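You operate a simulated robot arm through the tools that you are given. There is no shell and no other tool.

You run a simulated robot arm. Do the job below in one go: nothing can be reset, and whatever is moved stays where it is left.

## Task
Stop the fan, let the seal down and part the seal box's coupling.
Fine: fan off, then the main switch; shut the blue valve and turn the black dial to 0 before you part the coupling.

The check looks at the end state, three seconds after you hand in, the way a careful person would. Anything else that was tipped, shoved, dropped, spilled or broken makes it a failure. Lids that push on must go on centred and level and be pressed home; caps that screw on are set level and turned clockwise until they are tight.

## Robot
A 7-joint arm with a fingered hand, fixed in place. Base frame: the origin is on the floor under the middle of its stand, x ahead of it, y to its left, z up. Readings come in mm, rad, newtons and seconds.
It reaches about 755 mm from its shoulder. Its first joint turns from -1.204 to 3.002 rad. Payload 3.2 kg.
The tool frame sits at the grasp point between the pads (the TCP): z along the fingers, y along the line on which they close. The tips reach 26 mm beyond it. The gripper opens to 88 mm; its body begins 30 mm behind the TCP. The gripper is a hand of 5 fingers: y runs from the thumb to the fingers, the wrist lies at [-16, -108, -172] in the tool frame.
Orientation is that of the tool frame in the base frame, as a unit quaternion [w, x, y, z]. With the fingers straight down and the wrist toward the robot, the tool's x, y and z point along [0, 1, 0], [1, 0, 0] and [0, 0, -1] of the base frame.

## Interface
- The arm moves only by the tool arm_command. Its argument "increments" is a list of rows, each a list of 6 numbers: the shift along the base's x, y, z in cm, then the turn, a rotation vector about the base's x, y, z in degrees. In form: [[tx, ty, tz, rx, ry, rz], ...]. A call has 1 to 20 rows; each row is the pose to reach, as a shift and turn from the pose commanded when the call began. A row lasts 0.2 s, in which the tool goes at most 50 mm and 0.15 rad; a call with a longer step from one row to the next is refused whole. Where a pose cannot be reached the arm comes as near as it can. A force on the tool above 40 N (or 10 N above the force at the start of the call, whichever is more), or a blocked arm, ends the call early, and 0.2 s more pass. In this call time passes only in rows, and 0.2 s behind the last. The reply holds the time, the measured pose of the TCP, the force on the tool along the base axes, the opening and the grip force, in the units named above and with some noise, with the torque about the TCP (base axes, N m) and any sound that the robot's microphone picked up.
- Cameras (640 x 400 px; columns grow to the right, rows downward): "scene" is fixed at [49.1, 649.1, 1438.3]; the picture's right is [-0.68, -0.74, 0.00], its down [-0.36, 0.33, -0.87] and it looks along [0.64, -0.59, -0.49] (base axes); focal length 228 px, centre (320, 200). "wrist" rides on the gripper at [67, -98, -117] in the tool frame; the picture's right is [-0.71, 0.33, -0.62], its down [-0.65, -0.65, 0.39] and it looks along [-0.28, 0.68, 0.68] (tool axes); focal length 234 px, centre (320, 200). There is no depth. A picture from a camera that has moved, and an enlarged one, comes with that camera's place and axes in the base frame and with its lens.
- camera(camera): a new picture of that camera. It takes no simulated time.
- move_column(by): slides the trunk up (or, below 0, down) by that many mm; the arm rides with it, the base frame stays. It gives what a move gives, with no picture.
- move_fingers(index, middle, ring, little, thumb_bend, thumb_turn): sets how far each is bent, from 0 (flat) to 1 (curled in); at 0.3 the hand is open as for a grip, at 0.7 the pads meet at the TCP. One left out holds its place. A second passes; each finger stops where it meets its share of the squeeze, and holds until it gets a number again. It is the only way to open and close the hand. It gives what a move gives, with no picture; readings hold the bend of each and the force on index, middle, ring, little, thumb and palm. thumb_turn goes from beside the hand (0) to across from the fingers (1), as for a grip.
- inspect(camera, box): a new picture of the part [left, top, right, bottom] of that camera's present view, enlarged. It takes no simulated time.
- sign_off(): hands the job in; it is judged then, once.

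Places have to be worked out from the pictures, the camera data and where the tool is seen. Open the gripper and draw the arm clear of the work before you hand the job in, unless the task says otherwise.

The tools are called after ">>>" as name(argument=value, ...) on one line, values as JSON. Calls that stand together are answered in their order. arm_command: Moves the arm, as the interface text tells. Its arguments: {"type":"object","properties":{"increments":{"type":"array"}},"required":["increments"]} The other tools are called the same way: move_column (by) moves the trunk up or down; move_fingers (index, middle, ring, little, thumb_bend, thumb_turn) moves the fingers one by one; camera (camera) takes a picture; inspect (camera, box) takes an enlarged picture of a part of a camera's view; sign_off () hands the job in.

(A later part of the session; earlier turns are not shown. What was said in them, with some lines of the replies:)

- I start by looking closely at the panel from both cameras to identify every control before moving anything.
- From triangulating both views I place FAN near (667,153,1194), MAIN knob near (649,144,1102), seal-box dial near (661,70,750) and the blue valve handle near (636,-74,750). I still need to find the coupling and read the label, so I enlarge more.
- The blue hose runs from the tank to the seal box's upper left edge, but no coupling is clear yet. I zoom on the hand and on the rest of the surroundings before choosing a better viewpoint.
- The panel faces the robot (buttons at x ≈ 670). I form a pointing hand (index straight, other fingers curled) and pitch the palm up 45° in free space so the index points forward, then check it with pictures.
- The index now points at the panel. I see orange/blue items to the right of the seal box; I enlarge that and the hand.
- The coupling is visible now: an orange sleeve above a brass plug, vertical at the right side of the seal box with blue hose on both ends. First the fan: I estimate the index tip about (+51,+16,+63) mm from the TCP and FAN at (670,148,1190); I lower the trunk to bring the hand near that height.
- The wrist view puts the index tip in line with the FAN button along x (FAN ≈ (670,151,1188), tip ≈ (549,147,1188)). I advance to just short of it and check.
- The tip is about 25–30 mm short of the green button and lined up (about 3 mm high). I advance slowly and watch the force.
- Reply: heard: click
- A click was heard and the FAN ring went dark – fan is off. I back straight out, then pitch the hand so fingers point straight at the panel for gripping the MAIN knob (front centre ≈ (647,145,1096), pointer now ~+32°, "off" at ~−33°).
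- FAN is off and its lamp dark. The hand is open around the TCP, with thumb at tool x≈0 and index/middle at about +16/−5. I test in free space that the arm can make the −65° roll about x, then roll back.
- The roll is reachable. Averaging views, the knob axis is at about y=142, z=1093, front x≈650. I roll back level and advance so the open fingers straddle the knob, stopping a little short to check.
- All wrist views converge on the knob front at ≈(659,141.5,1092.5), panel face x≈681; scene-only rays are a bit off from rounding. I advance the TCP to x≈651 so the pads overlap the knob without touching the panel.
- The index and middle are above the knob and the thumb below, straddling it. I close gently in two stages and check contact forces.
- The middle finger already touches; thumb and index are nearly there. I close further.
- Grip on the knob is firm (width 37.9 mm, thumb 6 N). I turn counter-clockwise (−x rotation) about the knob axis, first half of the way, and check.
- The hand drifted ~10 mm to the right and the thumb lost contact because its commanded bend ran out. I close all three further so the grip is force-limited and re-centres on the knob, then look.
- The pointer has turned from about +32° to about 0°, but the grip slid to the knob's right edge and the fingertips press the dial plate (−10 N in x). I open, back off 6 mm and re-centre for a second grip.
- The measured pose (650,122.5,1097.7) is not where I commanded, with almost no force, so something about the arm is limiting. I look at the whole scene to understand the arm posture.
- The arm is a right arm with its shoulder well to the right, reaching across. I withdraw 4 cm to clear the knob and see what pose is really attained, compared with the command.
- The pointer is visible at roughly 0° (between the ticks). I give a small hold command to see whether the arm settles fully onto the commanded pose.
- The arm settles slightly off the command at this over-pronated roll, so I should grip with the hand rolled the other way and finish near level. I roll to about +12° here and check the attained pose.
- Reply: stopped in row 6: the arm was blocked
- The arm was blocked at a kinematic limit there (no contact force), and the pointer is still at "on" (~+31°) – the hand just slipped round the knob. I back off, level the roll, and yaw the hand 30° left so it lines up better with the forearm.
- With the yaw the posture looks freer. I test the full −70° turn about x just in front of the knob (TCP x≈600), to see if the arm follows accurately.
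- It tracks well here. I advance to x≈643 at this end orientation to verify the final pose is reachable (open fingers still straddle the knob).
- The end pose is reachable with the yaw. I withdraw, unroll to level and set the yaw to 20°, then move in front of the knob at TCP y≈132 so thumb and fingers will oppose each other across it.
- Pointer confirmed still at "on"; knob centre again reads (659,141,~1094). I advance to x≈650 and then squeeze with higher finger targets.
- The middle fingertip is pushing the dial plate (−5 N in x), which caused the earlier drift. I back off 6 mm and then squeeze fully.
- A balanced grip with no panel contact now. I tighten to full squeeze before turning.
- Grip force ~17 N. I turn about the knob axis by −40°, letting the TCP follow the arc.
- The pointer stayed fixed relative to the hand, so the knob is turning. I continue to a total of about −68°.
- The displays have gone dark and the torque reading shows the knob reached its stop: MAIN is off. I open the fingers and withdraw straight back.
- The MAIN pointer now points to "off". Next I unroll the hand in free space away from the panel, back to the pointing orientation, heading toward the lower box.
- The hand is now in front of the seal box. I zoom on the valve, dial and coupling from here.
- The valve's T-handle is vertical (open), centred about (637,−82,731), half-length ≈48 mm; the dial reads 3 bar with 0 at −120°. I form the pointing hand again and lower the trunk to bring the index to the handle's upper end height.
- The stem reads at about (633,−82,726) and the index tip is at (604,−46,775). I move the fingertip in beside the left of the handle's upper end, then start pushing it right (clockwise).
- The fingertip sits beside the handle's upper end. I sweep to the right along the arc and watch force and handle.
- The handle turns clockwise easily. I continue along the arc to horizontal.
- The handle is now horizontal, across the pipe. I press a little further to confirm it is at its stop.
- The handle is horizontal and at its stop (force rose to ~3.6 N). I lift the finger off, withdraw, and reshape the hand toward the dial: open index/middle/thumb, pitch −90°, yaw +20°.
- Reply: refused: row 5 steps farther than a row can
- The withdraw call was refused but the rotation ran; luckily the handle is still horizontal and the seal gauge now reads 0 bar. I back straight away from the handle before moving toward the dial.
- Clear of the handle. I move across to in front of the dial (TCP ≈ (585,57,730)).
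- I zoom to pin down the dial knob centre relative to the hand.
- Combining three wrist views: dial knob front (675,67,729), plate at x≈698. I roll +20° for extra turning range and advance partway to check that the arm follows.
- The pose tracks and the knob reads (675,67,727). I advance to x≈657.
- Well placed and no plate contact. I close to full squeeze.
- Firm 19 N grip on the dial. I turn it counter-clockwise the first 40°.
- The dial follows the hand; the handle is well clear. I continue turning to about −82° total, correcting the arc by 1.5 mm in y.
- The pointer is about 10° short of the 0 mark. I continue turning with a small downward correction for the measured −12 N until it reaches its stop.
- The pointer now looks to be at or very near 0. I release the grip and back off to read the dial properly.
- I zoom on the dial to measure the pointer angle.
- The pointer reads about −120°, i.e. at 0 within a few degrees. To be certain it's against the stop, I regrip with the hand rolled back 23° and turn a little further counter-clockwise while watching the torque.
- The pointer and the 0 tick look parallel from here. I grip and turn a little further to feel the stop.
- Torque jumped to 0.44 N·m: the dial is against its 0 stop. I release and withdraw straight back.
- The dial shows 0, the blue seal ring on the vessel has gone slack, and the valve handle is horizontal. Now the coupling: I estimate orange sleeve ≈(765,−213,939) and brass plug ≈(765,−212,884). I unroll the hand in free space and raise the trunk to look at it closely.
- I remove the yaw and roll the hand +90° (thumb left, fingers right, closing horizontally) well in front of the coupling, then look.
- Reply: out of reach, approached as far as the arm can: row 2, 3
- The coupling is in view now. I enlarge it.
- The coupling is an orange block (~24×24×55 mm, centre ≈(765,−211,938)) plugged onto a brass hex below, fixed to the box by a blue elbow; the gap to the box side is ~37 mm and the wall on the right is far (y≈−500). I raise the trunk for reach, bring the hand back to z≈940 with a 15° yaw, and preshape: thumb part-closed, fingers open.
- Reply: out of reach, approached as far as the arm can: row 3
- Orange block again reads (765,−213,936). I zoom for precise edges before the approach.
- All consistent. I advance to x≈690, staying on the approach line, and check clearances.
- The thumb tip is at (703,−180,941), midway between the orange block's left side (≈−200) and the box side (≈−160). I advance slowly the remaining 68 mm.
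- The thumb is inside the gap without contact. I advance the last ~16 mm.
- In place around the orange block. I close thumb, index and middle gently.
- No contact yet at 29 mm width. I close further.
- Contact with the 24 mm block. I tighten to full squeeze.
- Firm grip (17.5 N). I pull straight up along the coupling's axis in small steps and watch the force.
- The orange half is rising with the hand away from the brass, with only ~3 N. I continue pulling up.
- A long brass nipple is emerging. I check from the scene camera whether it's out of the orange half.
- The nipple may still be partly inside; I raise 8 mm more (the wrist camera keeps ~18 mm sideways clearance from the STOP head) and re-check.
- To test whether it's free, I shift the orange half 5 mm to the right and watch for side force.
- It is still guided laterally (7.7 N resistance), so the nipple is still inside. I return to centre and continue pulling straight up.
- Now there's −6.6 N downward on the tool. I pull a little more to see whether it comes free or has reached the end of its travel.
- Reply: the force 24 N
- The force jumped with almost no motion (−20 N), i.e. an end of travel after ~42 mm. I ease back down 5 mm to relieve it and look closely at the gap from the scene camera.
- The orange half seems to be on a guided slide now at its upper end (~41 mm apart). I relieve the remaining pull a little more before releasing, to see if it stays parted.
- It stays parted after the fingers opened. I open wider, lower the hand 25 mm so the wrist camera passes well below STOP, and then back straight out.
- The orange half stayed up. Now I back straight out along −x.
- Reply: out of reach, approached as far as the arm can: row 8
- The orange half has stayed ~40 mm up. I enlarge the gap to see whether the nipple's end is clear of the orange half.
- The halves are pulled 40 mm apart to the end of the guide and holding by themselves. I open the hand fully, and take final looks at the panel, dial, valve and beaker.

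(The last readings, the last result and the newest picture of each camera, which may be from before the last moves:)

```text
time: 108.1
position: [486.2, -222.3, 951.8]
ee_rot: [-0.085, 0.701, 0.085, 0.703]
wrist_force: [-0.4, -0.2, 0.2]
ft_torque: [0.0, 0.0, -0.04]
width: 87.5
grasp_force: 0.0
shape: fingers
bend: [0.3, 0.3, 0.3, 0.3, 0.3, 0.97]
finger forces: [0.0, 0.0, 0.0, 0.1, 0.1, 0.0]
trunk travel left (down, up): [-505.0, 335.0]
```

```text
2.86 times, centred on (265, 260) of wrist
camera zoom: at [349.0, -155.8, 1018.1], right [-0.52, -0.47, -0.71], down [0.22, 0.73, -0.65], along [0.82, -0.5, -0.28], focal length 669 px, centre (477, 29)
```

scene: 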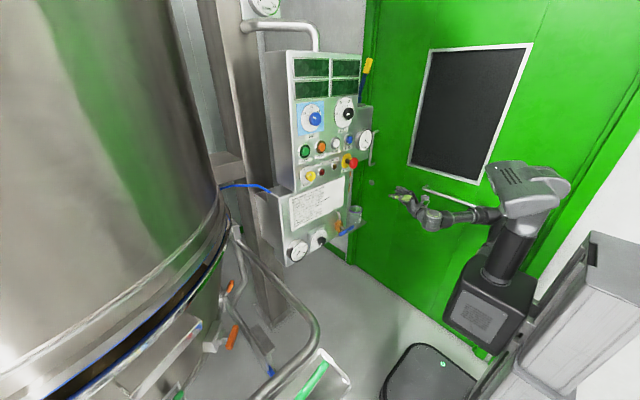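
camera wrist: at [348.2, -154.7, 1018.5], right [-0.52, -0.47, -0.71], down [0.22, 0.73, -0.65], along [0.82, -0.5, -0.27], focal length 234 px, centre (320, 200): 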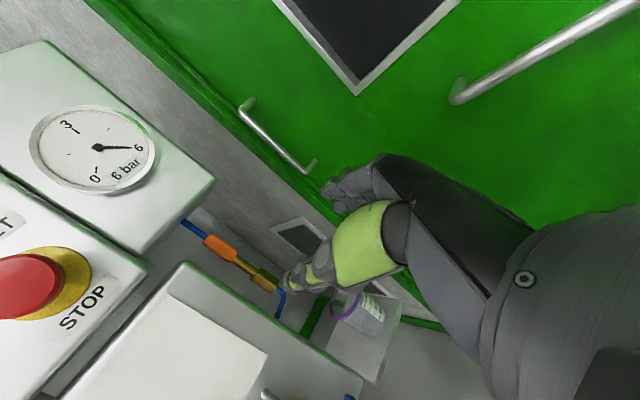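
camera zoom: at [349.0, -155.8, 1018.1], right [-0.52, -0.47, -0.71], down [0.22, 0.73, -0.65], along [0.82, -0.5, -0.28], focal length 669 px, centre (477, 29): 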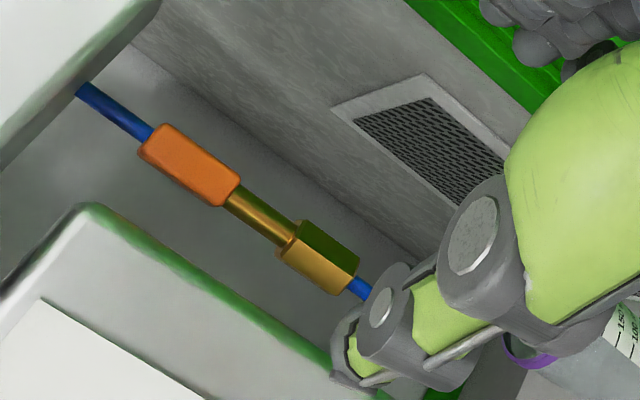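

All controls look right. One last check: the duct pressure gauge at the top, which showed 2 mbar while the fan ran.

>>> inspect(camera="scene", box=[230, 0, 330, 60])

>>> inspect(camera="scene", box=[285, 160, 335, 190])

```text
6.40 times, centred on (280, 30) of scene
camera zoom: at [49.1, 649.1, 1438.3], right [-0.68, -0.74, 0.0], down [-0.36, 0.33, -0.87], along [0.64, -0.59, -0.49], focal length 1459 px, centre (576, 1288)
```

zoom: 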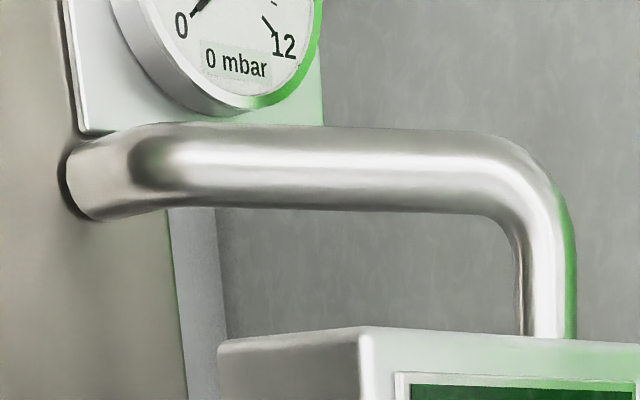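

```text
12.80 times, centred on (310, 175) of scene
camera zoom: at [49.1, 649.1, 1438.3], right [-0.68, -0.74, 0.0], down [-0.36, 0.33, -0.87], along [0.64, -0.59, -0.49], focal length 2918 px, centre (448, 520)
```

zoom: 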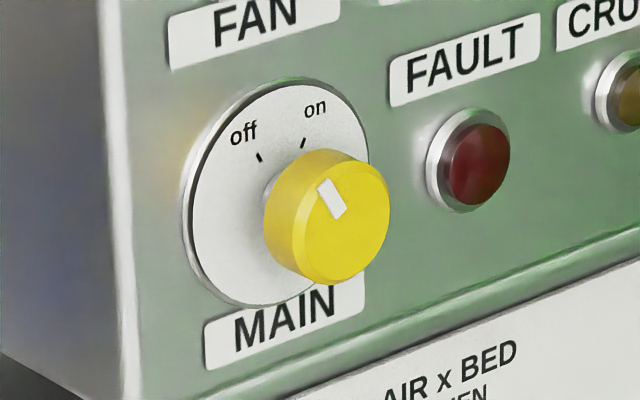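

The fan duct gauge reads 0 mbar and MAIN points at "off". The valve handle is crosswise, the dial is at its 0 stop, and the seal gauge reads 0 bar. The coupling halves are drawn about 40 mm apart to the end of their travel, and they stayed there after release. The hand is open and clear, so I hand in the job.

>>> sign_off()

```text
The job is handed in.
```

The fan is off, the seal is let down and the seal box's coupling is pulled apart. The job is handed in, but I have no result back from the check.

I did the steps in your order:

1. **Fan:** I pressed the FAN button. Its lamp went dark, and the duct gauge now reads 0 mbar.
2. **Main switch:** it points to "off" and the displays are dark. It took two tries, because my first grip slipped around the knob without turning it.
3. **Blue valve:** the handle is crosswise to the pipe and against its stop.
4. **Black dial:** it is turned to 0, against its stop. The seal gauge reads 0 bar and the blue seal ring on the vessel has gone slack.
5. **Coupling:** I pulled the orange half about 40 mm up from the brass half, where it stopped. It stayed there after I let go.

**Coupling doubt:** the brass nipple still reaches the bottom of the orange half, and I saw no clear gap between them. I took this as parted because the orange half would not go further: with about 20 N on it, it barely moved.

**After the valve closed:** a withdraw move was refused, so the next hand rotation ran while my finger was still at the handle. The handle was still crosswise when I checked.

The beaker and STOP button were not touched. The hand is open and drawn back from the panel.
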